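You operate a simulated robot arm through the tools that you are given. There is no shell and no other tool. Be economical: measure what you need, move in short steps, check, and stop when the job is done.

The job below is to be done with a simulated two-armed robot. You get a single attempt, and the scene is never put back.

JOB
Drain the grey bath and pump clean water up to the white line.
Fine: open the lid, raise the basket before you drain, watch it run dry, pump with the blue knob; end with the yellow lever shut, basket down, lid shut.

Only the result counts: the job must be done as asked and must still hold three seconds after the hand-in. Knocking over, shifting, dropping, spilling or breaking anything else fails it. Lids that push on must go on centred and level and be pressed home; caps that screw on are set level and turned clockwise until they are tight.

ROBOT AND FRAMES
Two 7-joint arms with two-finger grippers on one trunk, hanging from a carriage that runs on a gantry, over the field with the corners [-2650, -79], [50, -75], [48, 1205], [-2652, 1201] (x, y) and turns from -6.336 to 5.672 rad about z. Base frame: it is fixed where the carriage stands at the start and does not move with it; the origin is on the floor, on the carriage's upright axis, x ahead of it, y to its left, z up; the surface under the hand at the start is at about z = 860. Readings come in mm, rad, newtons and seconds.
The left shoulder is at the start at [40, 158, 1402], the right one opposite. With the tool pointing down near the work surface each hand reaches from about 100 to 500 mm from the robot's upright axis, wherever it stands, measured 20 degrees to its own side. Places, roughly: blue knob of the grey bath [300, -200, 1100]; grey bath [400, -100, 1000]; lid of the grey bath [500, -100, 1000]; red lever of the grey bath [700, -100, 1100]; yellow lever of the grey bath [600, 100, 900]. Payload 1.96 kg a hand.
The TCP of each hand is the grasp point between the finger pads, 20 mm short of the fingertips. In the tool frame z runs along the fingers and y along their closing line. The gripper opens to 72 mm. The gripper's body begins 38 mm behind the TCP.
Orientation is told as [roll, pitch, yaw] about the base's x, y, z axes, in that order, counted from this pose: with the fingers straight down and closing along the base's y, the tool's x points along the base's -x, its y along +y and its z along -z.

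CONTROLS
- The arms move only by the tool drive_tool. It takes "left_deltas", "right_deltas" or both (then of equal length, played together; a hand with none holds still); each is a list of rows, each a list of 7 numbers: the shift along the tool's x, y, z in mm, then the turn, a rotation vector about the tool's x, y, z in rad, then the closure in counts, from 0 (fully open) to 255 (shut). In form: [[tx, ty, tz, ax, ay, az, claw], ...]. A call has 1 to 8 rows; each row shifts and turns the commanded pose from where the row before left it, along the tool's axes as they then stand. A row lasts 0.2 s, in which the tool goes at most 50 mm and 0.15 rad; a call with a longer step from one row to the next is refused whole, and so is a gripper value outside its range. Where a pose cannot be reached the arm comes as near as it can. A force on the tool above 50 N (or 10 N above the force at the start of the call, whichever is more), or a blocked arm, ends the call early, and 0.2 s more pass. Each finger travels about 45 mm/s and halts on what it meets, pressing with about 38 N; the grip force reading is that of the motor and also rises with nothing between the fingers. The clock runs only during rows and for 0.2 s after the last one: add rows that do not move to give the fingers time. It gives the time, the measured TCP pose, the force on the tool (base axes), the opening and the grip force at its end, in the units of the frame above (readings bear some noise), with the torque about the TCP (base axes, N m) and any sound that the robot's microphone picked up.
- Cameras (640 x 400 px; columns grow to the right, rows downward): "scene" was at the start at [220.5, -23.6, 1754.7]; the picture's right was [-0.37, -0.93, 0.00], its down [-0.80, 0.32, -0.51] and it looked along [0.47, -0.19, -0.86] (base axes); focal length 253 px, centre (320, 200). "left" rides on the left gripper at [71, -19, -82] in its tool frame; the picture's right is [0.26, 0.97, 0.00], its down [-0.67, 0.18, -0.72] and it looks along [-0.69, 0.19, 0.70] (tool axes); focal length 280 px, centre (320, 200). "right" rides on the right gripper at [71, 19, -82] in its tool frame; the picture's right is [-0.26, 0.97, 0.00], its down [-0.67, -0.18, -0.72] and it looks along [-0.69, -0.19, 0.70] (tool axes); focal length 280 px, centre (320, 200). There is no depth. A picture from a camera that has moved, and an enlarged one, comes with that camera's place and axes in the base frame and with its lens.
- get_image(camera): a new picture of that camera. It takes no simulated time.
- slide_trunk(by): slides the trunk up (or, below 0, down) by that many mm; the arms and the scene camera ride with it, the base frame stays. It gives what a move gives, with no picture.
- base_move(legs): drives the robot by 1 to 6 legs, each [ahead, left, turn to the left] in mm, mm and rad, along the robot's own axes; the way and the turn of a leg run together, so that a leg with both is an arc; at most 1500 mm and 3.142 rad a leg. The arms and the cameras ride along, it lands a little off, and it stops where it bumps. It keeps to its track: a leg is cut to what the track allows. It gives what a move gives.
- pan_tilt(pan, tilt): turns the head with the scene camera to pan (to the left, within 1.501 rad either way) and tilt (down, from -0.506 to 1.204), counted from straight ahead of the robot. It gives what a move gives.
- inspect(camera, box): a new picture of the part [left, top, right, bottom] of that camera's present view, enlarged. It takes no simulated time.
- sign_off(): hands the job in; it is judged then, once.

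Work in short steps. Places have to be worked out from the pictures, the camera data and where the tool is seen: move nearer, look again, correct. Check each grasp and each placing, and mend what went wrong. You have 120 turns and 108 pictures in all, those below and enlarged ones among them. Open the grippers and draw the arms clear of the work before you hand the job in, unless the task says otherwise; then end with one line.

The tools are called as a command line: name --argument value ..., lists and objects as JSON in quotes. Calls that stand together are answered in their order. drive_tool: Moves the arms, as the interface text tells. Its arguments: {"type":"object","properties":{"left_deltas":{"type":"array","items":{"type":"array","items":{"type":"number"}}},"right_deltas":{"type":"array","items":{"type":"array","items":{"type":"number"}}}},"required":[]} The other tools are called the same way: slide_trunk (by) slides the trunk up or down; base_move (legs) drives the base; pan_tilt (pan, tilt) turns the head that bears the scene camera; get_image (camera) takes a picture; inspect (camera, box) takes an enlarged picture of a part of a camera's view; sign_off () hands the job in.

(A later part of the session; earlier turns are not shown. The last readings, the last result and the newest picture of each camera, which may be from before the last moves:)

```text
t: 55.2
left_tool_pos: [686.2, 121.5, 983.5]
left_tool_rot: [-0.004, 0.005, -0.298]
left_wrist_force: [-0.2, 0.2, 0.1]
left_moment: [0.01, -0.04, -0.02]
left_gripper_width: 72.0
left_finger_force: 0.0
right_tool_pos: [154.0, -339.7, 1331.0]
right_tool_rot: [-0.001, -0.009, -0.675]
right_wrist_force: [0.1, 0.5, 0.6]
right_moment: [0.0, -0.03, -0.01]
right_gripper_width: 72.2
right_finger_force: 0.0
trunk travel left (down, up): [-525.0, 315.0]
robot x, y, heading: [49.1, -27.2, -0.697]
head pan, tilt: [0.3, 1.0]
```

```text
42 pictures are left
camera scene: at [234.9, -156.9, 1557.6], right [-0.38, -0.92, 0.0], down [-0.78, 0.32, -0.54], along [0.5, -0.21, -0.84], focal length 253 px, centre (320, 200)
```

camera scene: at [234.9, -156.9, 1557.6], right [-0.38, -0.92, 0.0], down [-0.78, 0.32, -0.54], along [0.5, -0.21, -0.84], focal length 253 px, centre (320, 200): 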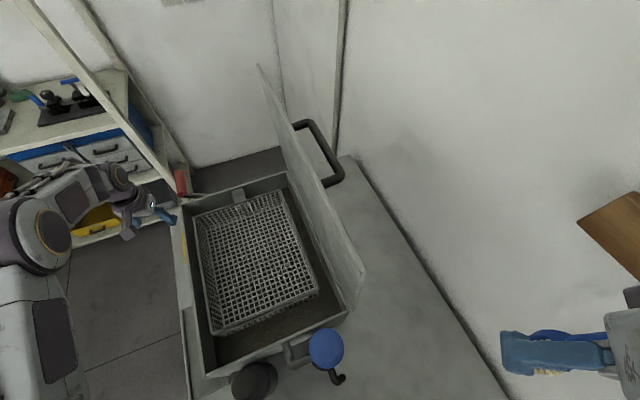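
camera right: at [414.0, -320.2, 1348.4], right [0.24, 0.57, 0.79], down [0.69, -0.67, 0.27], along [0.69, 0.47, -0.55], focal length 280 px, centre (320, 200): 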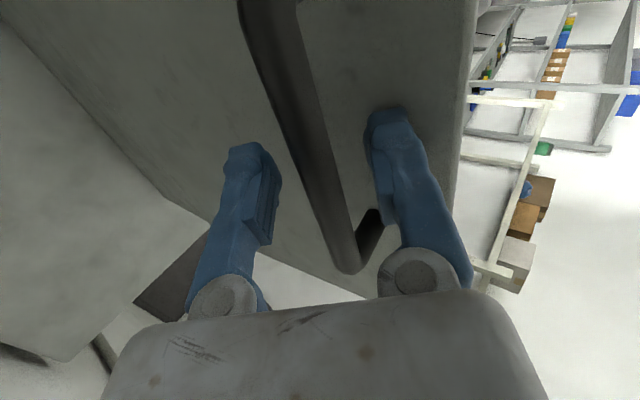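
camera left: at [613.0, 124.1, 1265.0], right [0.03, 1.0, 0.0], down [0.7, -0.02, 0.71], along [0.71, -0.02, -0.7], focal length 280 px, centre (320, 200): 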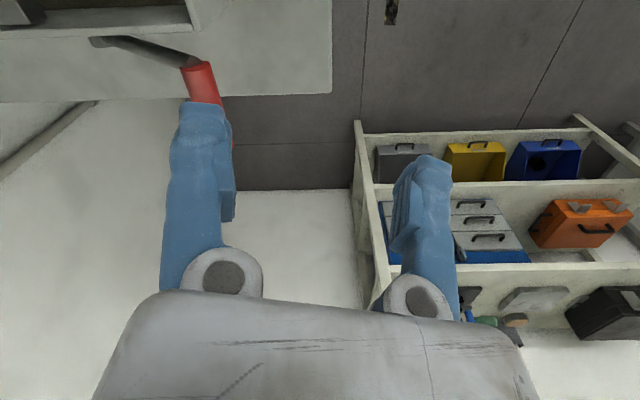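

The bath wall hides it from the head. I take the hand back and up so its own camera sees the lever.

drive_tool --left_deltas '[[0, 0, -45, 0, 0, -0.149, 0], [0, 0, 0, 0, 0, -0.149, 0], [39, -4, 0, 0, 0, 0, 0], [39, -4, 0, 0, 0, 0, 0], [39, -4, 0, 0, 0, 0, 0], [39, -4, 0, 0, 0, 0, 0], [0, 0, 0, 0, 0, 0, 0]]'

get_image --camera "left"

```text
t: 56.8
left_tool_pos: [527.9, 106.2, 1027.4]
left_tool_rot: [-0.001, 0.006, 0.002]
left_wrist_force: [-0.4, -0.1, -0.6]
left_moment: [-0.01, 0.03, 0.01]
left_gripper_width: 72.0
left_finger_force: 0.0
right_tool_pos: [154.6, -340.6, 1332.0]
right_tool_rot: [-0.002, -0.01, -0.675]
right_wrist_force: [-0.5, 0.2, -0.9]
right_moment: [-0.03, -0.02, 0.0]
right_gripper_width: 71.8
right_finger_force: 0.1
trunk travel left (down, up): [-525.0, 315.0]
robot x, y, heading: [49.8, -28.4, -0.69]
head pan, tilt: [0.3, 1.0]
```

```text
41 pictures are left
camera left: at [458.9, 85.8, 1109.4], right [-0.26, 0.96, 0.0], down [0.68, 0.19, 0.71], along [0.69, 0.19, -0.7], focal length 280 px, centre (320, 200)
```

left: 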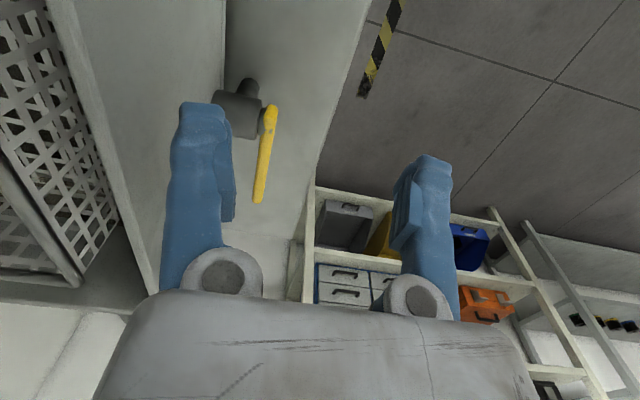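

Now the lever is clearly measured: pivot ≈(568,77,912), tip ≈(668,78,912). I tilt the hand slightly away from the wall and go to a point 70 mm above the lever at x=640.

drive_tool --left_deltas '[[0, 0, 0, 0.15, 0, 0, 0], [0, 0, 0, 0.15, 0, 0, 0], [-37.3, 2.3, 16, 0, 0, 0, 0], [-37.3, 2.3, 16, 0, 0, 0, 0], [-37.3, 2.3, 16, 0, 0, 0, 0], [0, 0, 0, 0, 0, 0, 0]]'

get_image --camera "left"

```text
t: 58.2
left_tool_pos: [641.5, 96.5, 980.2]
left_tool_rot: [-0.302, 0.005, 0.001]
left_wrist_force: [-1.2, -0.1, -1.0]
left_moment: [0.0, -0.01, 0.0]
left_gripper_width: 72.1
left_finger_force: 0.1
right_tool_pos: [154.1, -339.1, 1331.7]
right_tool_rot: [-0.002, -0.008, -0.676]
right_wrist_force: [0.3, -0.3, 0.4]
right_moment: [-0.01, 0.03, -0.04]
right_gripper_width: 71.8
right_finger_force: 0.0
trunk travel left (down, up): [-525.0, 315.0]
robot x, y, heading: [43.7, -30.1, -0.694]
head pan, tilt: [0.3, 1.0]
```

```text
40 pictures are left
camera left: at [570.7, 102.6, 1063.5], right [-0.27, 0.92, -0.29], down [0.68, 0.39, 0.62], along [0.69, -0.03, -0.73], focal length 280 px, centre (320, 200)
```

left: 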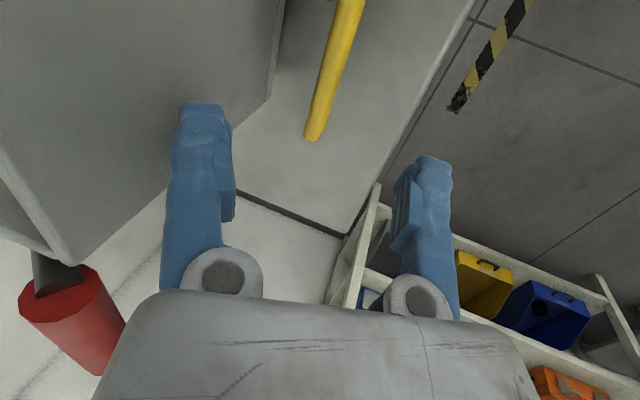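

Tip confirmed at (667,78,912), lying between the fingers. I descend 69 mm along the tool and close.

drive_tool --left_deltas '[[0, 1, 35, 0, 0, 0, 0], [0, 0, 34, 0, 0, 0, 0], [0, 0, 0, 0, 0, 0, 130], [0, 0, 0, 0, 0, 0, 255], [0, 0, 0, 0, 0, 0, 255], [0, 0, 0, 0, 0, 0, 255], [0, 0, 0, 0, 0, 0, 255]]'

get_image --camera "left"

```text
t: 59.8
left_tool_pos: [640.3, 79.5, 914.7]
left_tool_rot: [-0.298, 0.004, 0.002]
left_wrist_force: [2.0, 4.5, -6.8]
left_moment: [0.1, -0.42, -0.18]
left_gripper_width: 6.0
left_finger_force: 34.8
right_tool_pos: [155.1, -340.6, 1330.6]
right_tool_rot: [-0.001, -0.007, -0.675]
right_wrist_force: [0.4, 0.0, 0.0]
right_moment: [0.0, 0.0, 0.02]
right_gripper_width: 72.3
right_finger_force: 0.1
trunk travel left (down, up): [-525.0, 315.0]
robot x, y, heading: [50.8, -32.0, -0.698]
head pan, tilt: [0.3, 1.0]
```

```text
39 pictures are left
camera left: at [570.0, 84.4, 997.1], right [-0.27, 0.92, -0.28], down [0.68, 0.39, 0.63], along [0.69, -0.03, -0.73], focal length 280 px, centre (320, 200)
```

left: 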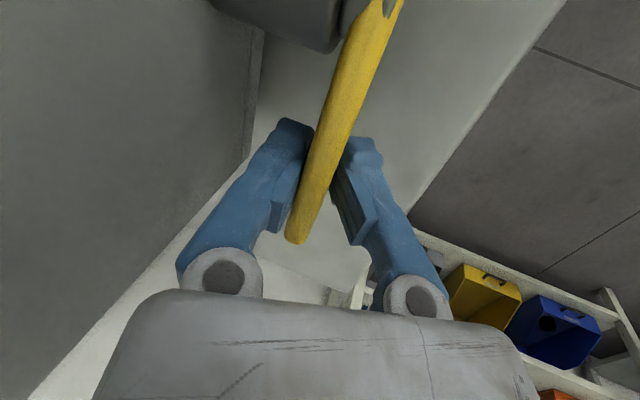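

The lever is gripped. I try raising it a little.

drive_tool --left_deltas '[[0.4, -2.1, -6.8, 0, 0, 0, 255], [1, -2.1, -6.8, 0, 0, 0, 255], [1.8, -2.1, -6.6, 0, 0, 0, 255]]'

```text
t: 60.6
left_tool_pos: [636.1, 78.8, 934.8]
left_tool_rot: [-0.3, 0.008, 0.003]
left_wrist_force: [6.5, 4.2, -29.1]
left_moment: [1.02, -1.7, -0.33]
left_gripper_width: 7.0
left_finger_force: 35.4
right_tool_pos: [153.9, -340.3, 1330.9]
right_tool_rot: [-0.003, -0.007, -0.675]
right_wrist_force: [0.3, 0.1, -0.5]
right_moment: [0.01, 0.01, -0.01]
right_gripper_width: 72.2
right_finger_force: 0.0
trunk travel left (down, up): [-525.0, 315.0]
robot x, y, heading: [48.7, -26.0, -0.692]
head pan, tilt: [0.3, 1.0]
```

It moves with friction. I continue along its arc and check.

drive_tool --left_deltas '[[4, -3, -9.6, 0, 0, 0, 255], [5.4, -2.8, -9, 0, 0, 0, 255], [6.7, -2.5, -8, 0, 0, 0, 255]]'

get_image --camera "left"

```text
t: 61.4
left_tool_pos: [621.6, 77.8, 965.4]
left_tool_rot: [-0.305, 0.005, 0.0]
left_wrist_force: [0.3, -3.3, 0.5]
left_moment: [0.03, 0.05, 0.04]
left_gripper_width: 0.3
left_finger_force: 29.1
right_tool_pos: [154.4, -341.7, 1332.1]
right_tool_rot: [-0.002, -0.008, -0.674]
right_wrist_force: [-0.2, 0.7, -0.5]
right_moment: [0.01, 0.02, -0.01]
right_gripper_width: 72.2
right_finger_force: 0.1
trunk travel left (down, up): [-525.0, 315.0]
robot x, y, heading: [48.4, -30.3, -0.693]
head pan, tilt: [0.3, 1.0]
```

```text
38 pictures are left
camera left: at [552.3, 82.5, 1048.3], right [-0.26, 0.92, -0.29], down [0.68, 0.39, 0.62], along [0.69, -0.03, -0.73], focal length 280 px, centre (320, 200)
```

left: 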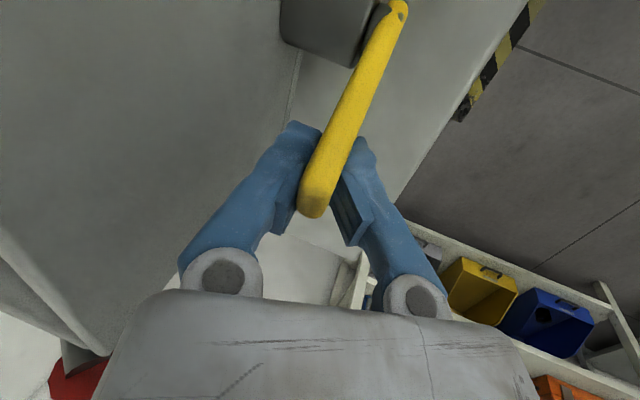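

The grip slipped off and the lever appears to have popped up to nearly vertical (tip ≈(595,79,1007)). I move the hand away to the left and look again.

drive_tool --left_deltas '[[-8, 30, -10, 0, 0, 0, 255], [0, 35, -25, 0, 0, 0, 255], [0, 35, -30, 0, 0, 0, 255], [40, 0, -25, 0, 0, 0, 0], [45, 0, 0, 0, 0, 0, 0], [45, 0, 0, 0, 0, 0, 0], [0, 0, 0, 0, 0, 0, 0]]'

get_image --camera "left"

inspect --camera "scene" --box '[150, 150, 370, 400]'

```text
t: 61.8
left_tool_pos: [623.9, 76.8, 965.7]
left_tool_rot: [-0.337, 0.008, -0.025]
left_wrist_force: [-4.0, -27.2, 0.8]
left_moment: [0.61, 0.28, 0.19]
left_gripper_width: 0.0
left_finger_force: 29.6
right_tool_pos: [151.6, -345.9, 1332.7]
right_tool_rot: [-0.004, -0.009, -0.681]
right_wrist_force: [-0.3, -0.6, -0.6]
right_moment: [0.02, -0.01, 0.02]
right_gripper_width: 72.3
right_finger_force: 0.1
trunk travel left (down, up): [-525.0, 315.0]
robot x, y, heading: [46.6, -30.5, -0.696]
head pan, tilt: [0.3, 1.0]
stopped in row 1 (left hand): the force on the tool passed its limit at 64 N (the readings are from after the stop); the commanded pose is now the measured one
```

```text
37 pictures are left
camera left: at [554.8, 86.2, 1049.2], right [-0.24, 0.92, -0.32], down [0.69, 0.39, 0.61], along [0.68, -0.07, -0.73], focal length 280 px, centre (320, 200)
```

left: 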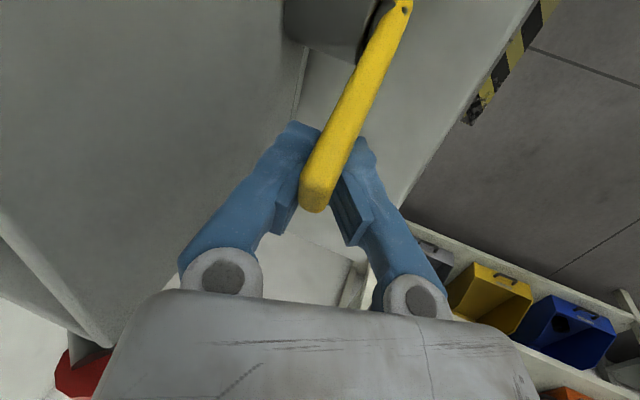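

```text
1.60 times, centred on (260, 275) of scene
camera zoom: at [233.3, -161.6, 1557.9], right [-0.39, -0.92, 0.0], down [-0.78, 0.32, -0.54], along [0.5, -0.21, -0.84], focal length 405 px, centre (416, 80)
```

zoom: 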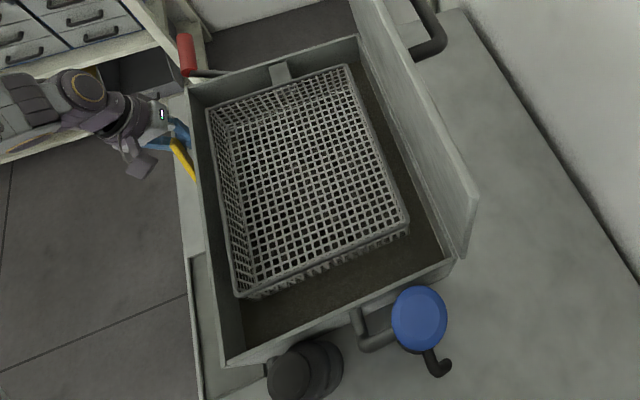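

The lever is raised ~60–65° and trapped in the pocket between the fingers, tips behind it. I use that to push it on toward vertical along its arc until it stops.

drive_tool --left_deltas '[[9, -1.3, -3.8, 0, 0, 0, 255], [9, -1, -2.8, 0, 0, 0, 255], [9, -0.5, -1.5, 0, 0, 0, 255], [9, 0, 0, 0, 0, 0, 255], [9, 0.3, 1, 0, 0, 0, 255]]'

get_image --camera "left"

inspect --camera "scene" --box '[150, 200, 250, 280]'

```text
t: 62.8
left_tool_pos: [602.4, 89.3, 978.2]
left_tool_rot: [-0.314, -0.018, -0.005]
left_wrist_force: [26.0, -0.5, -3.4]
left_moment: [-0.2, -0.22, 0.25]
left_gripper_width: 0.0
left_finger_force: 29.7
right_tool_pos: [158.4, -341.9, 1332.4]
right_tool_rot: [0.0, -0.01, -0.677]
right_wrist_force: [0.8, 0.1, -0.1]
right_moment: [0.0, 0.03, -0.01]
right_gripper_width: 72.0
right_finger_force: 0.1
trunk travel left (down, up): [-525.0, 315.0]
robot x, y, heading: [49.6, -28.8, -0.698]
head pan, tilt: [0.3, 1.0]
stopped in row 5 (left hand): the force on the tool passed its limit at 57 N (the readings are from after the stop); the commanded pose is now the measured one
```

```text
35 pictures are left
camera left: at [529.9, 97.8, 1059.7], right [-0.25, 0.92, -0.3], down [0.66, 0.39, 0.64], along [0.7, -0.04, -0.71], focal length 280 px, centre (320, 200)
```

left: 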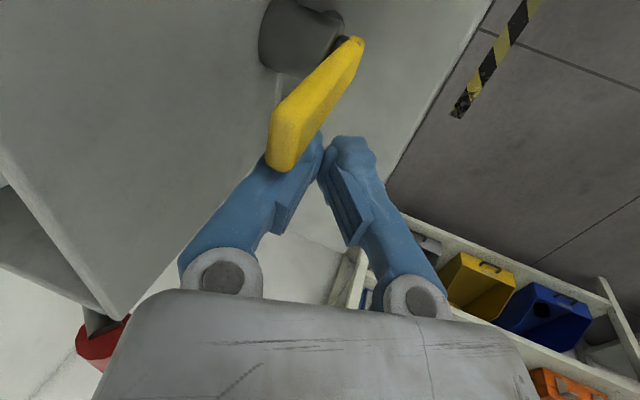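

```text
5.00 times, centred on (200, 240) of scene
camera zoom: at [238.1, -157.3, 1558.5], right [-0.38, -0.92, 0.0], down [-0.77, 0.32, -0.54], along [0.5, -0.21, -0.84], focal length 1265 px, centre (920, 0)
```

zoom: 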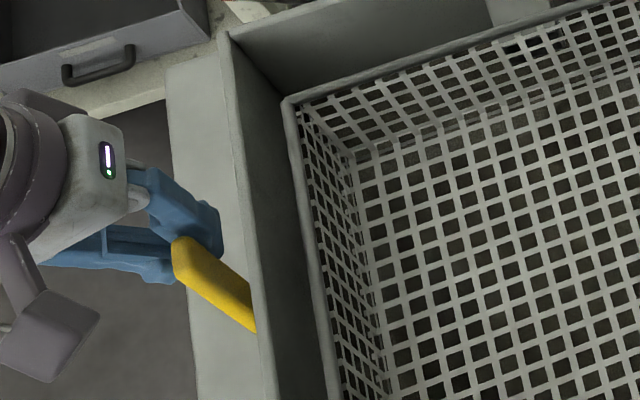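

The lever now stands vertical (tip ≈(575,83,1006)) against its stop. I withdraw the hand forward and up, and look at the water.

drive_tool --left_deltas '[[-25, 0, 0, 0, 0, 0, 255], [0, 20, -30, 0, 0, 0, 255], [0, 30, -40, 0, 0, 0, 255], [0, 30, -40, 0, 0, 0, 255], [40, 0, -20, 0, 0, 0, 255], [45, 0, 0, 0, 0, 0, 0], [45, 0, 0, 0, 0, 0, 0], [0, 0, 0, 0, 0, 0, 0]]'

get_image --camera "left"

inspect --camera "scene" --box '[150, 150, 370, 400]'

```text
t: 64.6
left_tool_pos: [488.4, 208.6, 1071.6]
left_tool_rot: [-0.314, -0.006, -0.006]
left_wrist_force: [0.0, -0.2, -0.5]
left_moment: [0.01, -0.01, 0.02]
left_gripper_width: 70.0
left_finger_force: 0.1
right_tool_pos: [155.2, -339.7, 1331.3]
right_tool_rot: [-0.002, -0.009, -0.679]
right_wrist_force: [0.9, 0.1, -0.2]
right_moment: [-0.02, 0.02, 0.0]
right_gripper_width: 72.1
right_finger_force: 0.0
trunk travel left (down, up): [-525.0, 315.0]
robot x, y, heading: [47.8, -28.3, -0.694]
head pan, tilt: [0.3, 1.0]
```

```text
33 pictures are left
camera left: at [417.9, 215.2, 1154.4], right [-0.25, 0.92, -0.3], down [0.67, 0.39, 0.63], along [0.7, -0.04, -0.72], focal length 280 px, centre (320, 200)
```

left: 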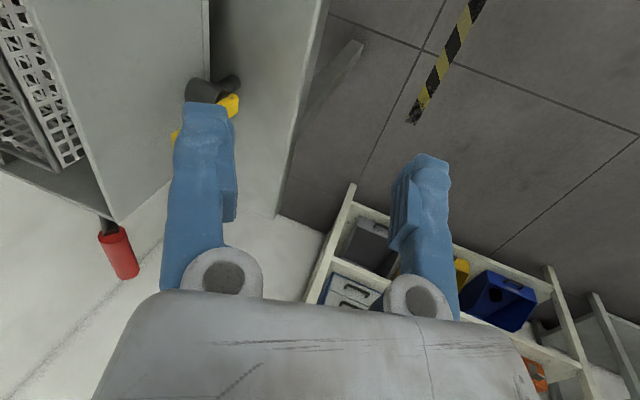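

```text
1.60 times, centred on (260, 275) of scene
camera zoom: at [235.1, -157.1, 1557.5], right [-0.38, -0.92, 0.0], down [-0.78, 0.32, -0.54], along [0.5, -0.21, -0.84], focal length 405 px, centre (416, 80)
```

zoom: 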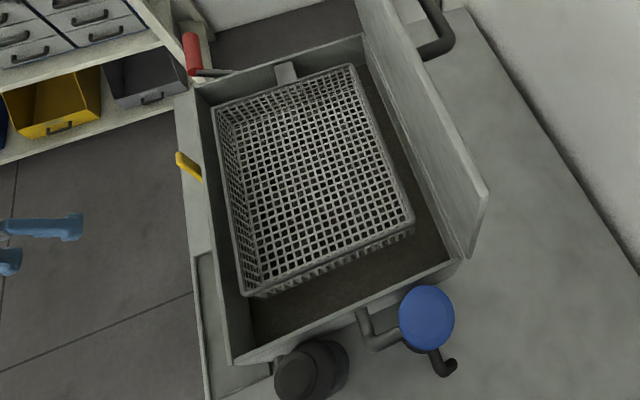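

The lever is up. I turn the left hand back toward the sight gauge to watch the level.

drive_tool --left_deltas '[[45, 0, 0, -0.15, 0, 0, 0], [45, 0, 0, -0.15, 0, 0, 0], [43, 22, -10, 0, 0, 0, 0], [43, 22, -10, 0, 0, 0, 0], [0, 25, -15, 0, 0, 0.15, 0], [0, 25, -15, 0, 0, 0.15, 0], [0, 0, 0, 0, 0, 0.15, 0], [0, 0, 0, 0, 0, 0.15, 0]]'

drive_tool --left_deltas '[[0, 0, 0, 0, 0, 0.15, 0], [0, 0, 0, 0, 0, 0.15, 0], [0, 0, 0, 0, 0, 0.15, 0], [0, 0, 0, 0, 0, 0.15, 0], [0, 0, 0, 0, 0, 0.15, 0], [0, 0, 0, 0, 0, 0, 0]]'

get_image --camera "left"

```text
t: 66.4
left_tool_pos: [375.4, 317.4, 1117.0]
left_tool_rot: [-0.078, -0.036, -0.578]
left_wrist_force: [-0.8, 0.5, 0.6]
left_moment: [0.0, -0.03, 0.0]
left_gripper_width: 72.2
left_finger_force: 0.0
left hand out of reach, approached as far as the arm can: row 2, 3, 4
right_tool_pos: [155.1, -340.6, 1331.4]
right_tool_rot: [-0.002, -0.009, -0.678]
right_wrist_force: [-0.7, 0.3, 0.0]
right_moment: [0.02, -0.02, -0.02]
right_gripper_width: 72.2
right_finger_force: 0.0
trunk travel left (down, up): [-525.0, 315.0]
robot x, y, heading: [46.6, -26.8, -0.697]
head pan, tilt: [0.3, 1.0]
```

```text
t: 67.8
left_tool_pos: [374.8, 317.2, 1117.1]
left_tool_rot: [-0.032, -0.08, -1.328]
left_wrist_force: [-0.7, -0.6, -0.2]
left_moment: [-0.03, -0.02, -0.04]
left_gripper_width: 72.1
left_finger_force: 0.1
right_tool_pos: [154.1, -340.6, 1332.1]
right_tool_rot: [-0.001, -0.009, -0.678]
right_wrist_force: [0.5, 1.0, 0.6]
right_moment: [-0.02, 0.04, -0.02]
right_gripper_width: 72.2
right_finger_force: 0.0
trunk travel left (down, up): [-525.0, 315.0]
robot x, y, heading: [49.9, -28.7, -0.691]
head pan, tilt: [0.3, 1.0]
```

```text
31 pictures are left
camera left: at [340.9, 387.9, 1193.0], right [0.87, 0.48, -0.05], down [0.35, -0.55, 0.76], along [0.34, -0.68, -0.65], focal length 280 px, centre (320, 200)
```

left: 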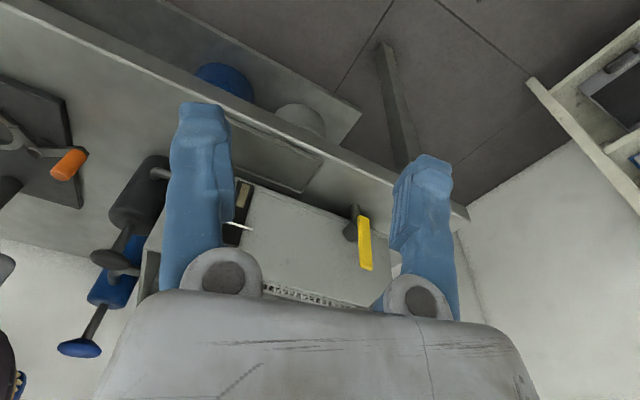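

inspect --camera "left" --box '[220, 165, 300, 255]'

```text
4.44 times, centred on (260, 210) of left
camera zoom: at [340.9, 387.9, 1193.0], right [0.87, 0.48, -0.05], down [0.35, -0.55, 0.76], along [0.34, -0.68, -0.65], focal length 1246 px, centre (587, 156)
```

zoom: 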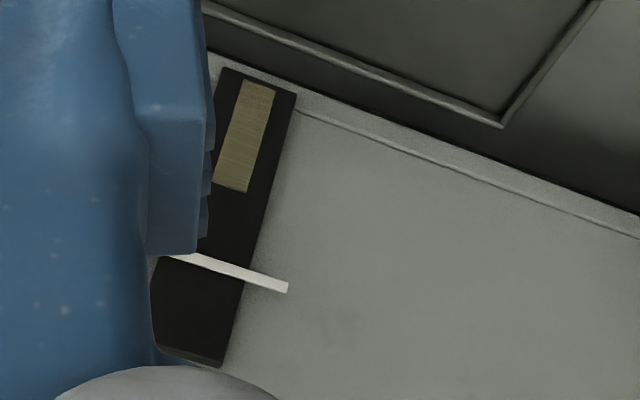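

It is draining (level well below the line). Meanwhile I bring the right hand over the blue pump knob, at ≈(249,−177,1108), and shift the left a bit for a clear gauge view.

drive_tool --left_deltas '[[0, -20, 0, 0, 0, 0, 0], [0, -20, 0, 0, 0, 0, 0], [0, 0, 0, 0, 0, 0, 0], [0, 0, 0, 0, 0, 0, 0], [0, 0, 0, 0, 0, 0, 0], [0, 0, 0, 0, 0, 0, 0], [0, 0, 0, 0, 0, 0, 0]]' --right_deltas '[[5, 31, 25, 0, 0, 0, 0], [5, 31, 25, 0, 0, 0, 0], [5, 31, 25, 0, 0, 0, 0], [5, 31, 25, 0, 0, 0, 0], [5, 31, 25, 0, 0, 0, 0], [5, 31, 25, 0, 0, 0, 0], [0, 0, 0, 0, 0, 0, 0]]'

get_image --camera "scene"

get_image --camera "left"

```text
t: 69.4
left_tool_pos: [336.5, 308.0, 1120.5]
left_tool_rot: [-0.032, -0.079, -1.326]
left_wrist_force: [-0.1, 0.2, 0.6]
left_moment: [-0.02, 0.03, 0.01]
left_gripper_width: 72.0
left_finger_force: 0.1
right_tool_pos: [166.6, -312.2, 1331.2]
right_tool_rot: [-0.003, -0.007, -0.677]
right_wrist_force: [-0.6, 0.1, -0.5]
right_moment: [0.02, -0.03, 0.03]
right_gripper_width: 72.0
right_finger_force: 0.0
right hand out of reach, approached as far as the arm can: row 1, 2, 3, 4, 5, 6
trunk travel left (down, up): [-525.0, 315.0]
robot x, y, heading: [48.1, -30.5, -0.694]
head pan, tilt: [0.3, 1.0]
```

```text
29 pictures are left
camera scene: at [235.1, -157.1, 1557.6], right [-0.38, -0.92, 0.0], down [-0.78, 0.32, -0.54], along [0.5, -0.21, -0.84], focal length 253 px, centre (320, 200)
```

scene: 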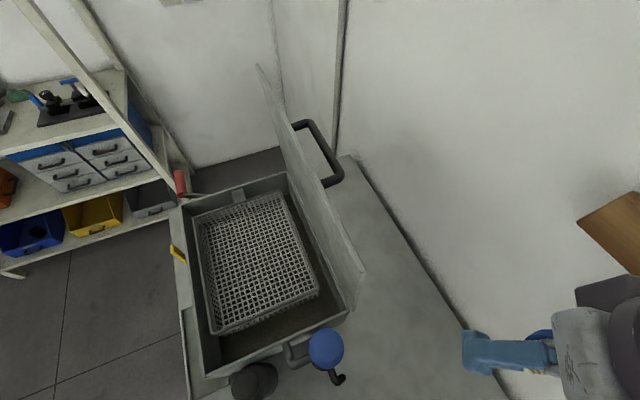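

```text
28 pictures are left
camera left: at [302.2, 378.5, 1195.0], right [0.87, 0.48, -0.05], down [0.35, -0.55, 0.76], along [0.34, -0.68, -0.65], focal length 280 px, centre (320, 200)
```

left: 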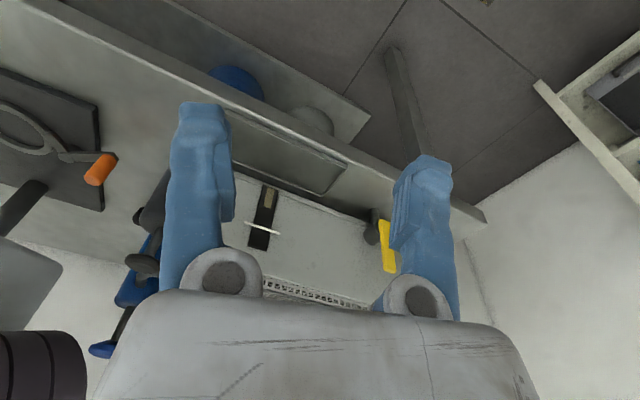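

The right arm can't get there at this heading; it will after turning back. Draining continues; I first return the left hand (unrolling its yaw) toward the yellow lever while it runs dry.

drive_tool --left_deltas '[[0, 30, 0, 0, 0, -0.149, 255], [0, 40, 0, 0, 0, -0.149, 255], [0, 40, 0, 0, 0, -0.149, 255], [0, 0, 0, 0, 0, -0.149, 255], [0, 0, 0, 0, 0, -0.149, 255], [0, 0, 0, 0, 0, -0.149, 255], [0, 0, 0, 0, 0, -0.149, 255], [0, 0, 0, 0, 0, -0.149, 255]]'

```text
t: 71.2
left_tool_pos: [436.4, 351.1, 1114.3]
left_tool_rot: [-0.087, 0.001, -0.132]
left_wrist_force: [-0.3, 0.2, 0.4]
left_moment: [-0.02, -0.04, 0.0]
left_gripper_width: 0.0
left_finger_force: 29.8
right_tool_pos: [167.1, -311.0, 1332.0]
right_tool_rot: [0.0, -0.008, -0.678]
right_wrist_force: [0.5, 0.0, 1.5]
right_moment: [-0.01, -0.02, 0.01]
right_gripper_width: 72.0
right_finger_force: 0.0
trunk travel left (down, up): [-525.0, 315.0]
robot x, y, heading: [49.7, -27.4, -0.693]
head pan, tilt: [0.3, 1.0]
```

Next I come to a viewing spot just behind and above the lever, tilting the hand away from the wall.

drive_tool --left_deltas '[[-15, -35, 9, 0.05, 0, 0, 255], [-15, -35, 9, 0.05, 0, 0, 255], [-15, -35, 9, 0.05, 0, 0, 255], [-15, -35, 9, 0.05, 0, -0.06, 255], [-15, -35, 9, 0, 0, -0.06, 255], [-15, -35, 9, 0, 0, 0, 255], [0, 0, 0, 0, 0, 0, 255], [0, 0, 0, 0, 0, 0, 255]]'

get_image --camera "left"

inspect --camera "scene" --box '[150, 150, 370, 400]'

```text
t: 73.0
left_tool_pos: [503.1, 126.2, 1102.0]
left_tool_rot: [-0.285, 0.033, -0.018]
left_wrist_force: [-0.6, -0.3, -0.4]
left_moment: [0.0, 0.04, -0.01]
left_gripper_width: 0.1
left_finger_force: 29.9
right_tool_pos: [166.9, -311.6, 1331.1]
right_tool_rot: [-0.001, -0.009, -0.678]
right_wrist_force: [-0.1, -0.7, 0.5]
right_moment: [0.01, -0.02, 0.02]
right_gripper_width: 72.0
right_finger_force: 0.1
trunk travel left (down, up): [-525.0, 315.0]
robot x, y, heading: [52.3, -24.7, -0.69]
head pan, tilt: [0.3, 1.0]
```

```text
27 pictures are left
camera left: at [435.3, 131.3, 1187.9], right [-0.25, 0.93, -0.26], down [0.7, 0.36, 0.61], along [0.67, -0.03, -0.75], focal length 280 px, centre (320, 200)
```

left: 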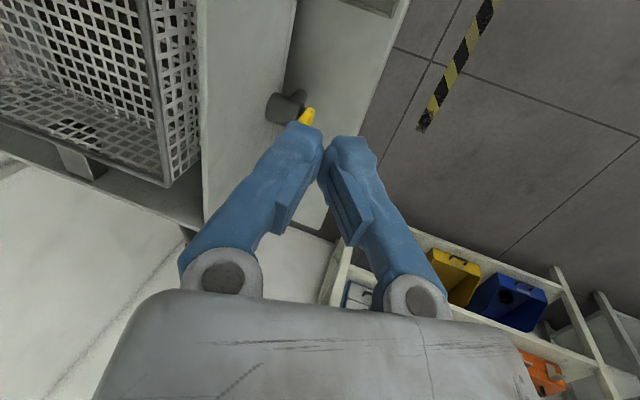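

```text
1.60 times, centred on (260, 275) of scene
camera zoom: at [235.0, -157.1, 1557.5], right [-0.38, -0.92, 0.0], down [-0.78, 0.32, -0.54], along [0.5, -0.21, -0.84], focal length 405 px, centre (416, 80)
```

zoom: 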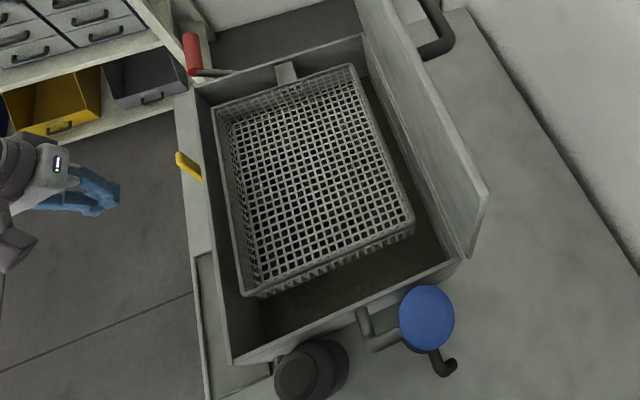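

The level keeps dropping (about 6 %/s from the gauge). I wait, holding still.

drive_tool --left_deltas '[[0, 0, 0, 0, 0, 0, 255], [0, 0, 0, 0, 0, 0, 255], [0, 0, 0, 0, 0, 0, 255], [0, 0, 0, 0, 0, 0, 255], [0, 0, 0, 0, 0, 0, 255], [0, 0, 0, 0, 0, 0, 255], [0, 0, 0, 0, 0, 0, 255], [0, 0, 0, 0, 0, 0, 255]]'

drive_tool --left_deltas '[[0, 0, 0, 0, 0, 0, 255], [0, 0, 0, 0, 0, 0, 255], [0, 0, 0, 0, 0, 0, 255], [0, 0, 0, 0, 0, 0, 255], [0, 0, 0, 0, 0, 0, 255], [0, 0, 0, 0, 0, 0, 255], [0, 0, 0, 0, 0, 0, 255], [0, 0, 0, 0, 0, 0, 255]]'

drive_tool --left_deltas '[[0, 0, 0, 0, 0, 0, 255], [0, 0, 0, 0, 0, 0, 255], [0, 0, 0, 0, 0, 0, 255], [0, 0, 0, 0, 0, 0, 255], [0, 0, 0, 0, 0, 0, 255], [0, 0, 0, 0, 0, 0, 255], [0, 0, 0, 0, 0, 0, 255], [0, 0, 0, 0, 0, 0, 255]]'

drive_tool --left_deltas '[[0, 0, 0, 0, 0, 0, 255], [0, 0, 0, 0, 0, 0, 255], [0, 0, 0, 0, 0, 0, 255], [0, 0, 0, 0, 0, 0, 255], [0, 0, 0, 0, 0, 0, 255], [0, 0, 0, 0, 0, 0, 255], [0, 0, 0, 0, 0, 0, 255], [0, 0, 0, 0, 0, 0, 255]]'

inspect --camera "scene" --box '[150, 150, 370, 400]'

```text
t: 74.8
left_tool_pos: [503.6, 125.3, 1102.9]
left_tool_rot: [-0.285, 0.033, -0.021]
left_wrist_force: [0.5, -0.3, 0.6]
left_moment: [-0.04, 0.05, 0.0]
left_gripper_width: 0.0
left_finger_force: 29.8
right_tool_pos: [166.7, -311.8, 1330.5]
right_tool_rot: [-0.002, -0.009, -0.675]
right_wrist_force: [0.4, 0.2, 0.3]
right_moment: [-0.01, -0.04, 0.03]
right_gripper_width: 72.2
right_finger_force: 0.1
trunk travel left (down, up): [-525.0, 315.0]
robot x, y, heading: [46.6, -28.6, -0.698]
head pan, tilt: [0.3, 1.0]
```

```text
t: 76.6
left_tool_pos: [503.3, 125.4, 1101.7]
left_tool_rot: [-0.284, 0.033, -0.019]
left_wrist_force: [0.6, -0.2, 0.1]
left_moment: [0.02, 0.0, 0.03]
left_gripper_width: 0.0
left_finger_force: 29.7
right_tool_pos: [167.7, -311.3, 1332.4]
right_tool_rot: [0.0, -0.009, -0.677]
right_wrist_force: [0.0, 0.5, 0.3]
right_moment: [0.0, -0.01, 0.0]
right_gripper_width: 72.2
right_finger_force: 0.1
trunk travel left (down, up): [-525.0, 315.0]
robot x, y, heading: [46.8, -27.2, -0.694]
head pan, tilt: [0.3, 1.0]
```

```text
t: 78.4
left_tool_pos: [502.7, 125.3, 1103.3]
left_tool_rot: [-0.283, 0.034, -0.019]
left_wrist_force: [-0.6, 0.2, -0.3]
left_moment: [0.0, -0.03, 0.01]
left_gripper_width: 0.0
left_finger_force: 29.8
right_tool_pos: [167.9, -312.3, 1331.6]
right_tool_rot: [-0.002, -0.009, -0.676]
right_wrist_force: [-0.5, -0.2, 0.1]
right_moment: [-0.02, 0.0, 0.01]
right_gripper_width: 71.8
right_finger_force: 0.1
trunk travel left (down, up): [-525.0, 315.0]
robot x, y, heading: [50.5, -28.7, -0.697]
head pan, tilt: [0.3, 1.0]
```

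```text
t: 80.2
left_tool_pos: [502.8, 126.3, 1102.5]
left_tool_rot: [-0.284, 0.033, -0.019]
left_wrist_force: [0.2, -0.2, 0.6]
left_moment: [0.04, 0.02, -0.04]
left_gripper_width: 0.0
left_finger_force: 29.4
right_tool_pos: [167.4, -312.3, 1329.9]
right_tool_rot: [-0.002, -0.009, -0.677]
right_wrist_force: [-0.3, -1.2, 0.2]
right_moment: [-0.05, -0.01, -0.01]
right_gripper_width: 71.8
right_finger_force: 0.1
trunk travel left (down, up): [-525.0, 315.0]
robot x, y, heading: [48.2, -29.2, -0.697]
head pan, tilt: [0.3, 1.0]
```

```text
1.60 times, centred on (260, 275) of scene
camera zoom: at [235.1, -157.1, 1557.6], right [-0.38, -0.92, 0.0], down [-0.78, 0.32, -0.54], along [0.5, -0.21, -0.84], focal length 405 px, centre (416, 80)
```

zoom: 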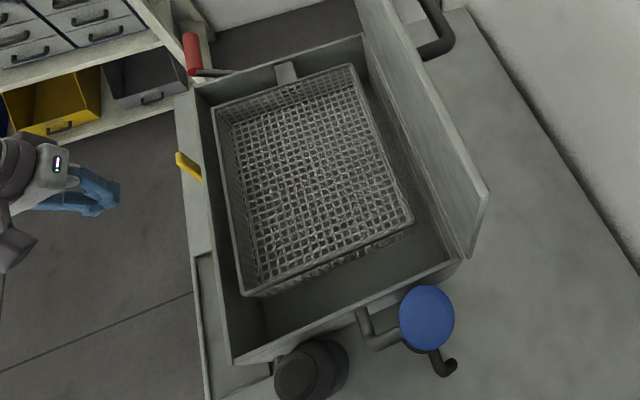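

The bath floor now shows bare grey. I wait a little more and zoom at the floor to be sure it is dry.

drive_tool --left_deltas '[[0, 0, 0, 0, 0, 0, 255], [0, 0, 0, 0, 0, 0, 255], [0, 0, 0, 0, 0, 0, 255], [0, 0, 0, 0, 0, 0, 255], [0, 0, 0, 0, 0, 0, 255], [0, 0, 0, 0, 0, 0, 255], [0, 0, 0, 0, 0, 0, 255], [0, 0, 0, 0, 0, 0, 255]]'

drive_tool --left_deltas '[[0, 0, 0, 0, 0, 0, 255], [0, 0, 0, 0, 0, 0, 255], [0, 0, 0, 0, 0, 0, 255], [0, 0, 0, 0, 0, 0, 255], [0, 0, 0, 0, 0, 0, 255], [0, 0, 0, 0, 0, 0, 255], [0, 0, 0, 0, 0, 0, 255], [0, 0, 0, 0, 0, 0, 255]]'

drive_tool --left_deltas '[[0, 0, 0, 0, 0, 0, 255], [0, 0, 0, 0, 0, 0, 255], [0, 0, 0, 0, 0, 0, 255], [0, 0, 0, 0, 0, 0, 255], [0, 0, 0, 0, 0, 0, 255], [0, 0, 0, 0, 0, 0, 255], [0, 0, 0, 0, 0, 0, 255], [0, 0, 0, 0, 0, 0, 255]]'

inspect --camera "scene" --box '[190, 280, 310, 380]'

```text
t: 82.0
left_tool_pos: [503.3, 125.2, 1103.6]
left_tool_rot: [-0.283, 0.033, -0.018]
left_wrist_force: [0.5, 1.0, 0.4]
left_moment: [-0.03, 0.0, -0.03]
left_gripper_width: 0.0
left_finger_force: 29.8
right_tool_pos: [167.2, -311.1, 1331.6]
right_tool_rot: [-0.003, -0.009, -0.677]
right_wrist_force: [-0.6, 0.5, 0.8]
right_moment: [-0.01, -0.05, 0.0]
right_gripper_width: 72.3
right_finger_force: 0.0
trunk travel left (down, up): [-525.0, 315.0]
robot x, y, heading: [51.5, -28.7, -0.692]
head pan, tilt: [0.3, 1.0]
```

```text
t: 83.8
left_tool_pos: [502.8, 126.9, 1103.0]
left_tool_rot: [-0.283, 0.034, -0.019]
left_wrist_force: [0.2, -0.3, 0.4]
left_moment: [0.02, 0.0, 0.0]
left_gripper_width: 0.0
left_finger_force: 29.7
right_tool_pos: [166.6, -311.2, 1331.7]
right_tool_rot: [-0.001, -0.008, -0.678]
right_wrist_force: [-1.5, -0.2, -0.2]
right_moment: [0.02, 0.01, 0.01]
right_gripper_width: 71.9
right_finger_force: 0.1
trunk travel left (down, up): [-525.0, 315.0]
robot x, y, heading: [51.1, -26.8, -0.693]
head pan, tilt: [0.3, 1.0]
```

```text
t: 85.6
left_tool_pos: [502.8, 126.4, 1103.0]
left_tool_rot: [-0.285, 0.032, -0.019]
left_wrist_force: [0.0, -0.1, 0.4]
left_moment: [0.02, -0.02, 0.02]
left_gripper_width: 0.0
left_finger_force: 29.8
right_tool_pos: [167.1, -312.2, 1331.3]
right_tool_rot: [-0.001, -0.01, -0.678]
right_wrist_force: [0.5, 0.2, 0.4]
right_moment: [-0.03, -0.05, -0.02]
right_gripper_width: 71.9
right_finger_force: 0.1
trunk travel left (down, up): [-525.0, 315.0]
robot x, y, heading: [49.3, -28.7, -0.695]
head pan, tilt: [0.3, 1.0]
```

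```text
4.00 times, centred on (250, 330) of scene
camera zoom: at [235.1, -157.1, 1557.6], right [-0.38, -0.92, 0.0], down [-0.78, 0.32, -0.54], along [0.5, -0.21, -0.84], focal length 1012 px, centre (600, -320)
```

zoom: 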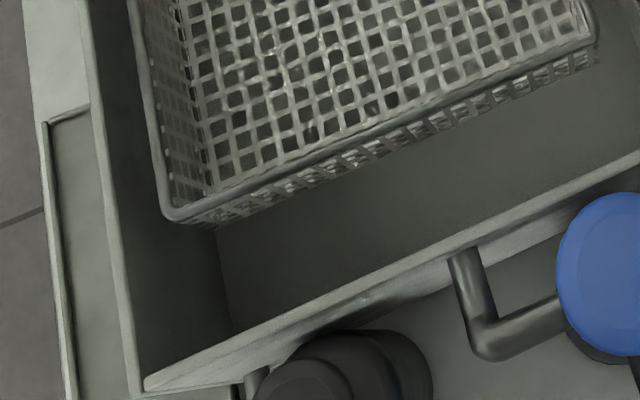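

The floor is bare: the bath is dry. I bring the closed left fingers behind the upright yellow lever.

drive_tool --left_deltas '[[-10.7, -5, 37.3, 0, 0, 0, 255], [-10.7, -5, 37.3, 0, 0, 0, 255], [-10.7, -5, 37.3, 0, 0, 0, 255], [0, 0, 0, 0, 0, 0, 255]]'

get_image --camera "left"

```text
t: 86.6
left_tool_pos: [531.4, 80.0, 996.3]
left_tool_rot: [-0.283, 0.033, -0.02]
left_wrist_force: [0.0, -0.5, 0.8]
left_moment: [-0.01, 0.01, 0.01]
left_gripper_width: 0.0
left_finger_force: 30.1
right_tool_pos: [166.0, -311.7, 1331.3]
right_tool_rot: [-0.002, -0.009, -0.678]
right_wrist_force: [0.5, -0.1, -0.5]
right_moment: [-0.01, -0.02, 0.01]
right_gripper_width: 72.3
right_finger_force: 0.2
trunk travel left (down, up): [-525.0, 315.0]
robot x, y, heading: [51.0, -29.8, -0.693]
head pan, tilt: [0.3, 1.0]
```

```text
23 pictures are left
camera left: at [463.6, 85.8, 1083.0], right [-0.25, 0.93, -0.26], down [0.7, 0.36, 0.61], along [0.67, -0.03, -0.75], focal length 280 px, centre (320, 200)
```

left: 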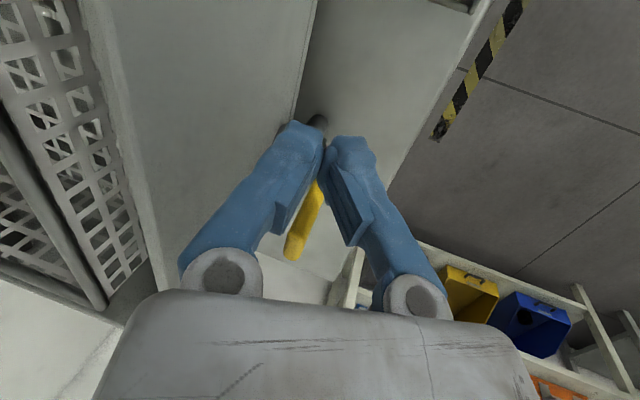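

The lever stands just ahead of the fingers. I push it over forward and down along its arc.

drive_tool --left_deltas '[[-25, 1, 4, 0, 0, 0, 255], [-28, 0, 0, 0, 0, 0, 255], [-21, 2.2, 7.7, 0, 0, 0, 255], [-20, 3.4, 11.5, 0, 0, 0, 255], [-15, 4.2, 14.4, 0, 0, 0, 255], [-9, 3.4, 11.5, 0, 0, 0, 255], [-2, 2.5, 8.6, 0, 0, 0, 255]]'

get_image --camera "left"

```text
t: 88.2
left_tool_pos: [651.8, 76.1, 941.0]
left_tool_rot: [-0.288, 0.028, -0.026]
left_wrist_force: [-7.3, 4.3, 28.4]
left_moment: [0.2, 0.09, -0.04]
left_gripper_width: 0.0
left_finger_force: 29.2
right_tool_pos: [168.0, -310.6, 1332.3]
right_tool_rot: [0.001, -0.01, -0.676]
right_wrist_force: [0.5, -0.2, -0.1]
right_moment: [0.05, -0.02, 0.0]
right_gripper_width: 72.1
right_finger_force: 0.1
trunk travel left (down, up): [-525.0, 315.0]
robot x, y, heading: [47.4, -31.0, -0.691]
head pan, tilt: [0.3, 1.0]
stopped in row 7 (left hand): the force on the tool passed its limit at 68 N (the readings are from after the stop); the commanded pose is now the measured one
```

```text
22 pictures are left
camera left: at [583.7, 83.2, 1026.1], right [-0.25, 0.93, -0.27], down [0.7, 0.36, 0.61], along [0.67, -0.04, -0.74], focal length 280 px, centre (320, 200)
```

left: 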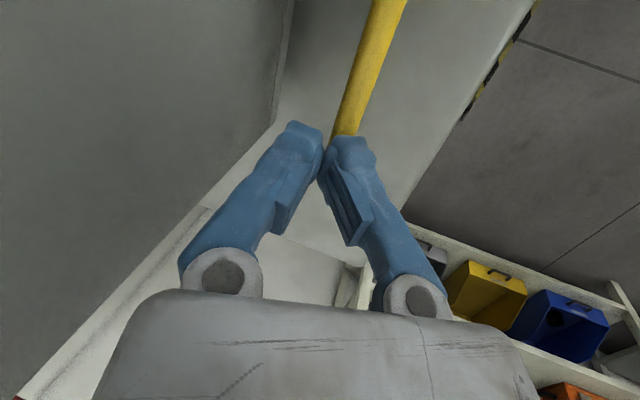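

The yellow lever is down hard against its stop (closed). I retract the left hand up and back.

drive_tool --left_deltas '[[0, 0, -45, 0, 0, 0, 255], [0, 10, -45, 0, 0, 0, 255], [0, 30, -35, 0, 0, 0, 255], [30, 30, -20, 0, 0, 0, 255], [45, 10, 0, 0, 0, 0, 0], [45, 10, 0, 0, 0, 0, 0], [45, 10, 0, 0, 0, 0, 0], [0, 0, 0, 0, 0, 0, 0]]'

get_image --camera "left"

slide_trunk --by 200

base_move --legs '[[0, 0, 0.694]]'

```text
t: 90.0
left_tool_pos: [490.8, 218.9, 1054.3]
left_tool_rot: [-0.29, 0.032, -0.024]
left_wrist_force: [0.9, -0.3, -0.5]
left_moment: [-0.01, 0.04, 0.0]
left_gripper_width: 71.8
left_finger_force: 0.0
right_tool_pos: [167.9, -312.0, 1330.3]
right_tool_rot: [-0.001, -0.009, -0.675]
right_wrist_force: [0.1, 0.4, -0.7]
right_moment: [-0.01, -0.02, 0.02]
right_gripper_width: 72.2
right_finger_force: 0.0
trunk travel left (down, up): [-525.0, 315.0]
robot x, y, heading: [47.5, -27.7, -0.693]
head pan, tilt: [0.3, 1.0]
```

```text
21 pictures are left
camera left: at [423.1, 223.6, 1139.3], right [-0.25, 0.93, -0.27], down [0.7, 0.36, 0.61], along [0.67, -0.04, -0.74], focal length 280 px, centre (320, 200)
```

left: 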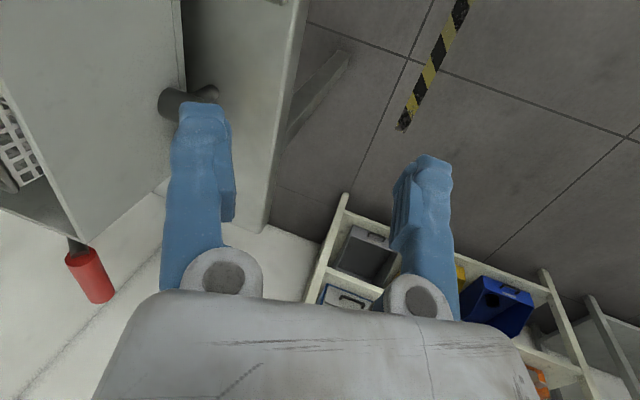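

```text
t: 92.2
left_tool_pos: [491.2, 216.9, 1253.5]
left_tool_rot: [-0.29, 0.028, -0.026]
left_wrist_force: [-0.2, -0.4, 0.7]
left_moment: [-0.01, -0.01, -0.01]
left_gripper_width: 72.1
left_finger_force: 0.1
right_tool_pos: [167.2, -311.3, 1531.4]
right_tool_rot: [-0.002, -0.01, -0.676]
right_wrist_force: [0.2, 0.5, 0.4]
right_moment: [-0.04, -0.02, 0.03]
right_gripper_width: 71.8
right_finger_force: 0.1
trunk travel left (down, up): [-725.0, 115.0]
robot x, y, heading: [48.6, -29.1, -0.698]
head pan, tilt: [0.3, 1.0]
```

```text
t: 94.5
left_tool_pos: [232.1, 443.4, 1254.3]
left_tool_rot: [-0.29, 0.03, 0.669]
left_wrist_force: [-0.3, -0.9, 0.0]
left_moment: [0.03, 0.0, 0.01]
left_gripper_width: 71.9
left_finger_force: 0.1
right_tool_pos: [320.6, -171.2, 1532.0]
right_tool_rot: [-0.002, -0.01, 0.019]
right_wrist_force: [-0.8, 0.4, -0.2]
right_moment: [0.01, -0.02, -0.02]
right_gripper_width: 72.2
right_finger_force: 0.0
trunk travel left (down, up): [-725.0, 115.0]
robot x, y, heading: [46.2, -29.8, 0.0]
head pan, tilt: [0.3, 1.0]
```

Heading is back to 0. I move the right hand above the blue knob.

drive_tool --right_deltas '[[36, -3, 30, 0, 0, 0, 0], [36, -3, 30, 0, 0, 0, 0], [0, 0, 49, 0, 0, 0, 0], [0, 0, 49, 0, 0, 0, 0], [0, 0, 49, 0, 0, 0, 0], [0, 0, 49, 0, 0, 0, 0], [0, 0, 49, 0, 0, 0, 0], [0, 0, 49, 0, 0, 0, 0]]'

pan_tilt --pan -0.4 --tilt 1.1

get_image --camera "scene"

```text
t: 96.2
left_tool_pos: [231.3, 443.2, 1254.5]
left_tool_rot: [-0.289, 0.031, 0.668]
left_wrist_force: [0.3, 0.2, 0.0]
left_moment: [0.01, -0.04, 0.0]
left_gripper_width: 72.1
left_finger_force: 0.0
right_tool_pos: [321.2, -171.7, 1530.8]
right_tool_rot: [-0.001, -0.008, 0.017]
right_wrist_force: [-0.1, 0.6, 0.1]
right_moment: [0.01, -0.03, -0.02]
right_gripper_width: 72.1
right_finger_force: 0.1
right hand out of reach, approached as far as the arm can: row 1, 2, 3, 4, 5, 6, 7, 8
trunk travel left (down, up): [-725.0, 115.0]
robot x, y, heading: [48.8, -28.1, -0.004]
head pan, tilt: [0.3, 1.0]
```

```text
t: 97.3
left_tool_pos: [232.9, 443.3, 1254.7]
left_tool_rot: [-0.289, 0.031, 0.669]
left_wrist_force: [0.0, 0.7, 0.5]
left_moment: [-0.03, -0.02, 0.04]
left_gripper_width: 71.8
left_finger_force: 0.1
right_tool_pos: [321.3, -171.6, 1531.9]
right_tool_rot: [-0.002, -0.008, 0.016]
right_wrist_force: [-0.2, 0.7, -0.1]
right_moment: [-0.03, 0.01, -0.03]
right_gripper_width: 71.7
right_finger_force: 0.1
trunk travel left (down, up): [-725.0, 115.0]
robot x, y, heading: [50.1, -29.6, -0.005]
head pan, tilt: [-0.4, 1.1]
```

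```text
20 pictures are left
camera scene: at [265.7, -52.5, 1750.9], right [-0.39, -0.92, 0.0], down [-0.82, 0.35, -0.45], along [0.42, -0.18, -0.89], focal length 253 px, centre (320, 200)
```

scene: 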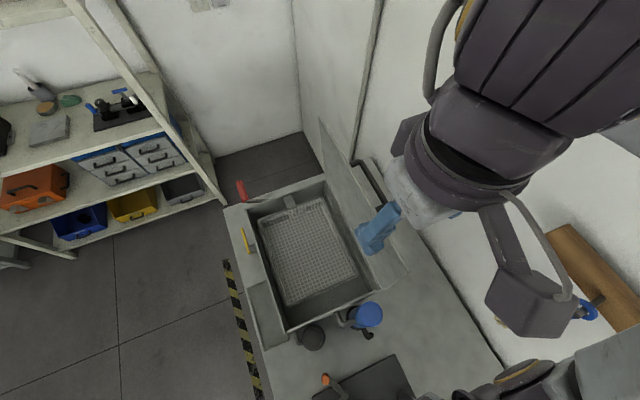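

The right arm is folded at its inner limit here. I back the base off 110 mm so the knob lies at a comfortable distance.

base_move --legs '[[-110, 0, 0]]'

drive_tool --right_deltas '[[-20, -3, 35, 0, 0, 0, 0], [-18, -3, 45, 0, 0, 0, 0], [0, 0, 48, 0, 0, 0, 0], [0, 0, 48, 0, 0, 0, 0], [0, 0, 48, 0, 0, 0, 0], [0, 0, 48, 0, 0, 0, 0], [0, 0, 48, 0, 0, 0, 0], [0, 0, 0, 0, 0, 0, 0]]'

get_image --camera "scene"

```text
t: 98.5
left_tool_pos: [121.6, 443.8, 1253.7]
left_tool_rot: [-0.29, 0.031, 0.669]
left_wrist_force: [1.0, -0.6, 0.3]
left_moment: [0.02, 0.0, 0.0]
left_gripper_width: 71.8
left_finger_force: 0.1
right_tool_pos: [210.8, -170.5, 1531.0]
right_tool_rot: [-0.003, -0.008, 0.017]
right_wrist_force: [0.0, 0.3, -0.1]
right_moment: [-0.02, 0.01, -0.04]
right_gripper_width: 72.2
right_finger_force: 0.1
trunk travel left (down, up): [-725.0, 115.0]
robot x, y, heading: [-59.8, -31.8, -0.005]
head pan, tilt: [-0.4, 1.1]
```

```text
t: 100.3
left_tool_pos: [123.4, 442.2, 1253.6]
left_tool_rot: [-0.289, 0.03, 0.669]
left_wrist_force: [0.0, -0.1, -0.4]
left_moment: [-0.01, -0.01, -0.02]
left_gripper_width: 72.0
left_finger_force: 0.1
right_tool_pos: [220.5, -181.1, 1531.5]
right_tool_rot: [-0.001, -0.009, 0.018]
right_wrist_force: [0.1, -0.4, 1.0]
right_moment: [0.03, 0.0, 0.04]
right_gripper_width: 71.9
right_finger_force: 0.1
right hand out of reach, approached as far as the arm can: row 1, 2, 3, 4, 5, 6, 7
trunk travel left (down, up): [-725.0, 115.0]
robot x, y, heading: [-58.3, -25.8, -0.002]
head pan, tilt: [-0.4, 1.1]
```

```text
19 pictures are left
camera scene: at [155.9, -52.6, 1750.9], right [-0.39, -0.92, 0.0], down [-0.82, 0.35, -0.45], along [0.42, -0.18, -0.89], focal length 253 px, centre (320, 200)
```

scene: 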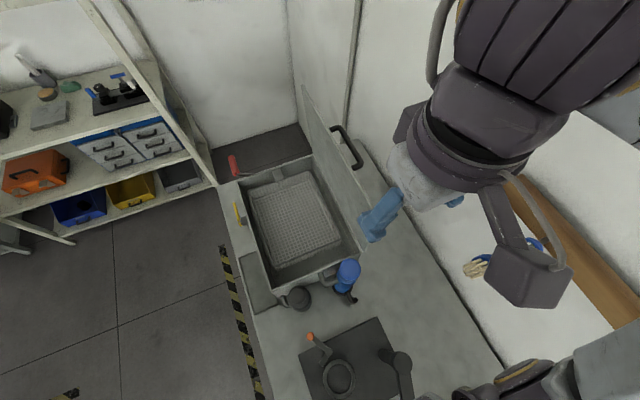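

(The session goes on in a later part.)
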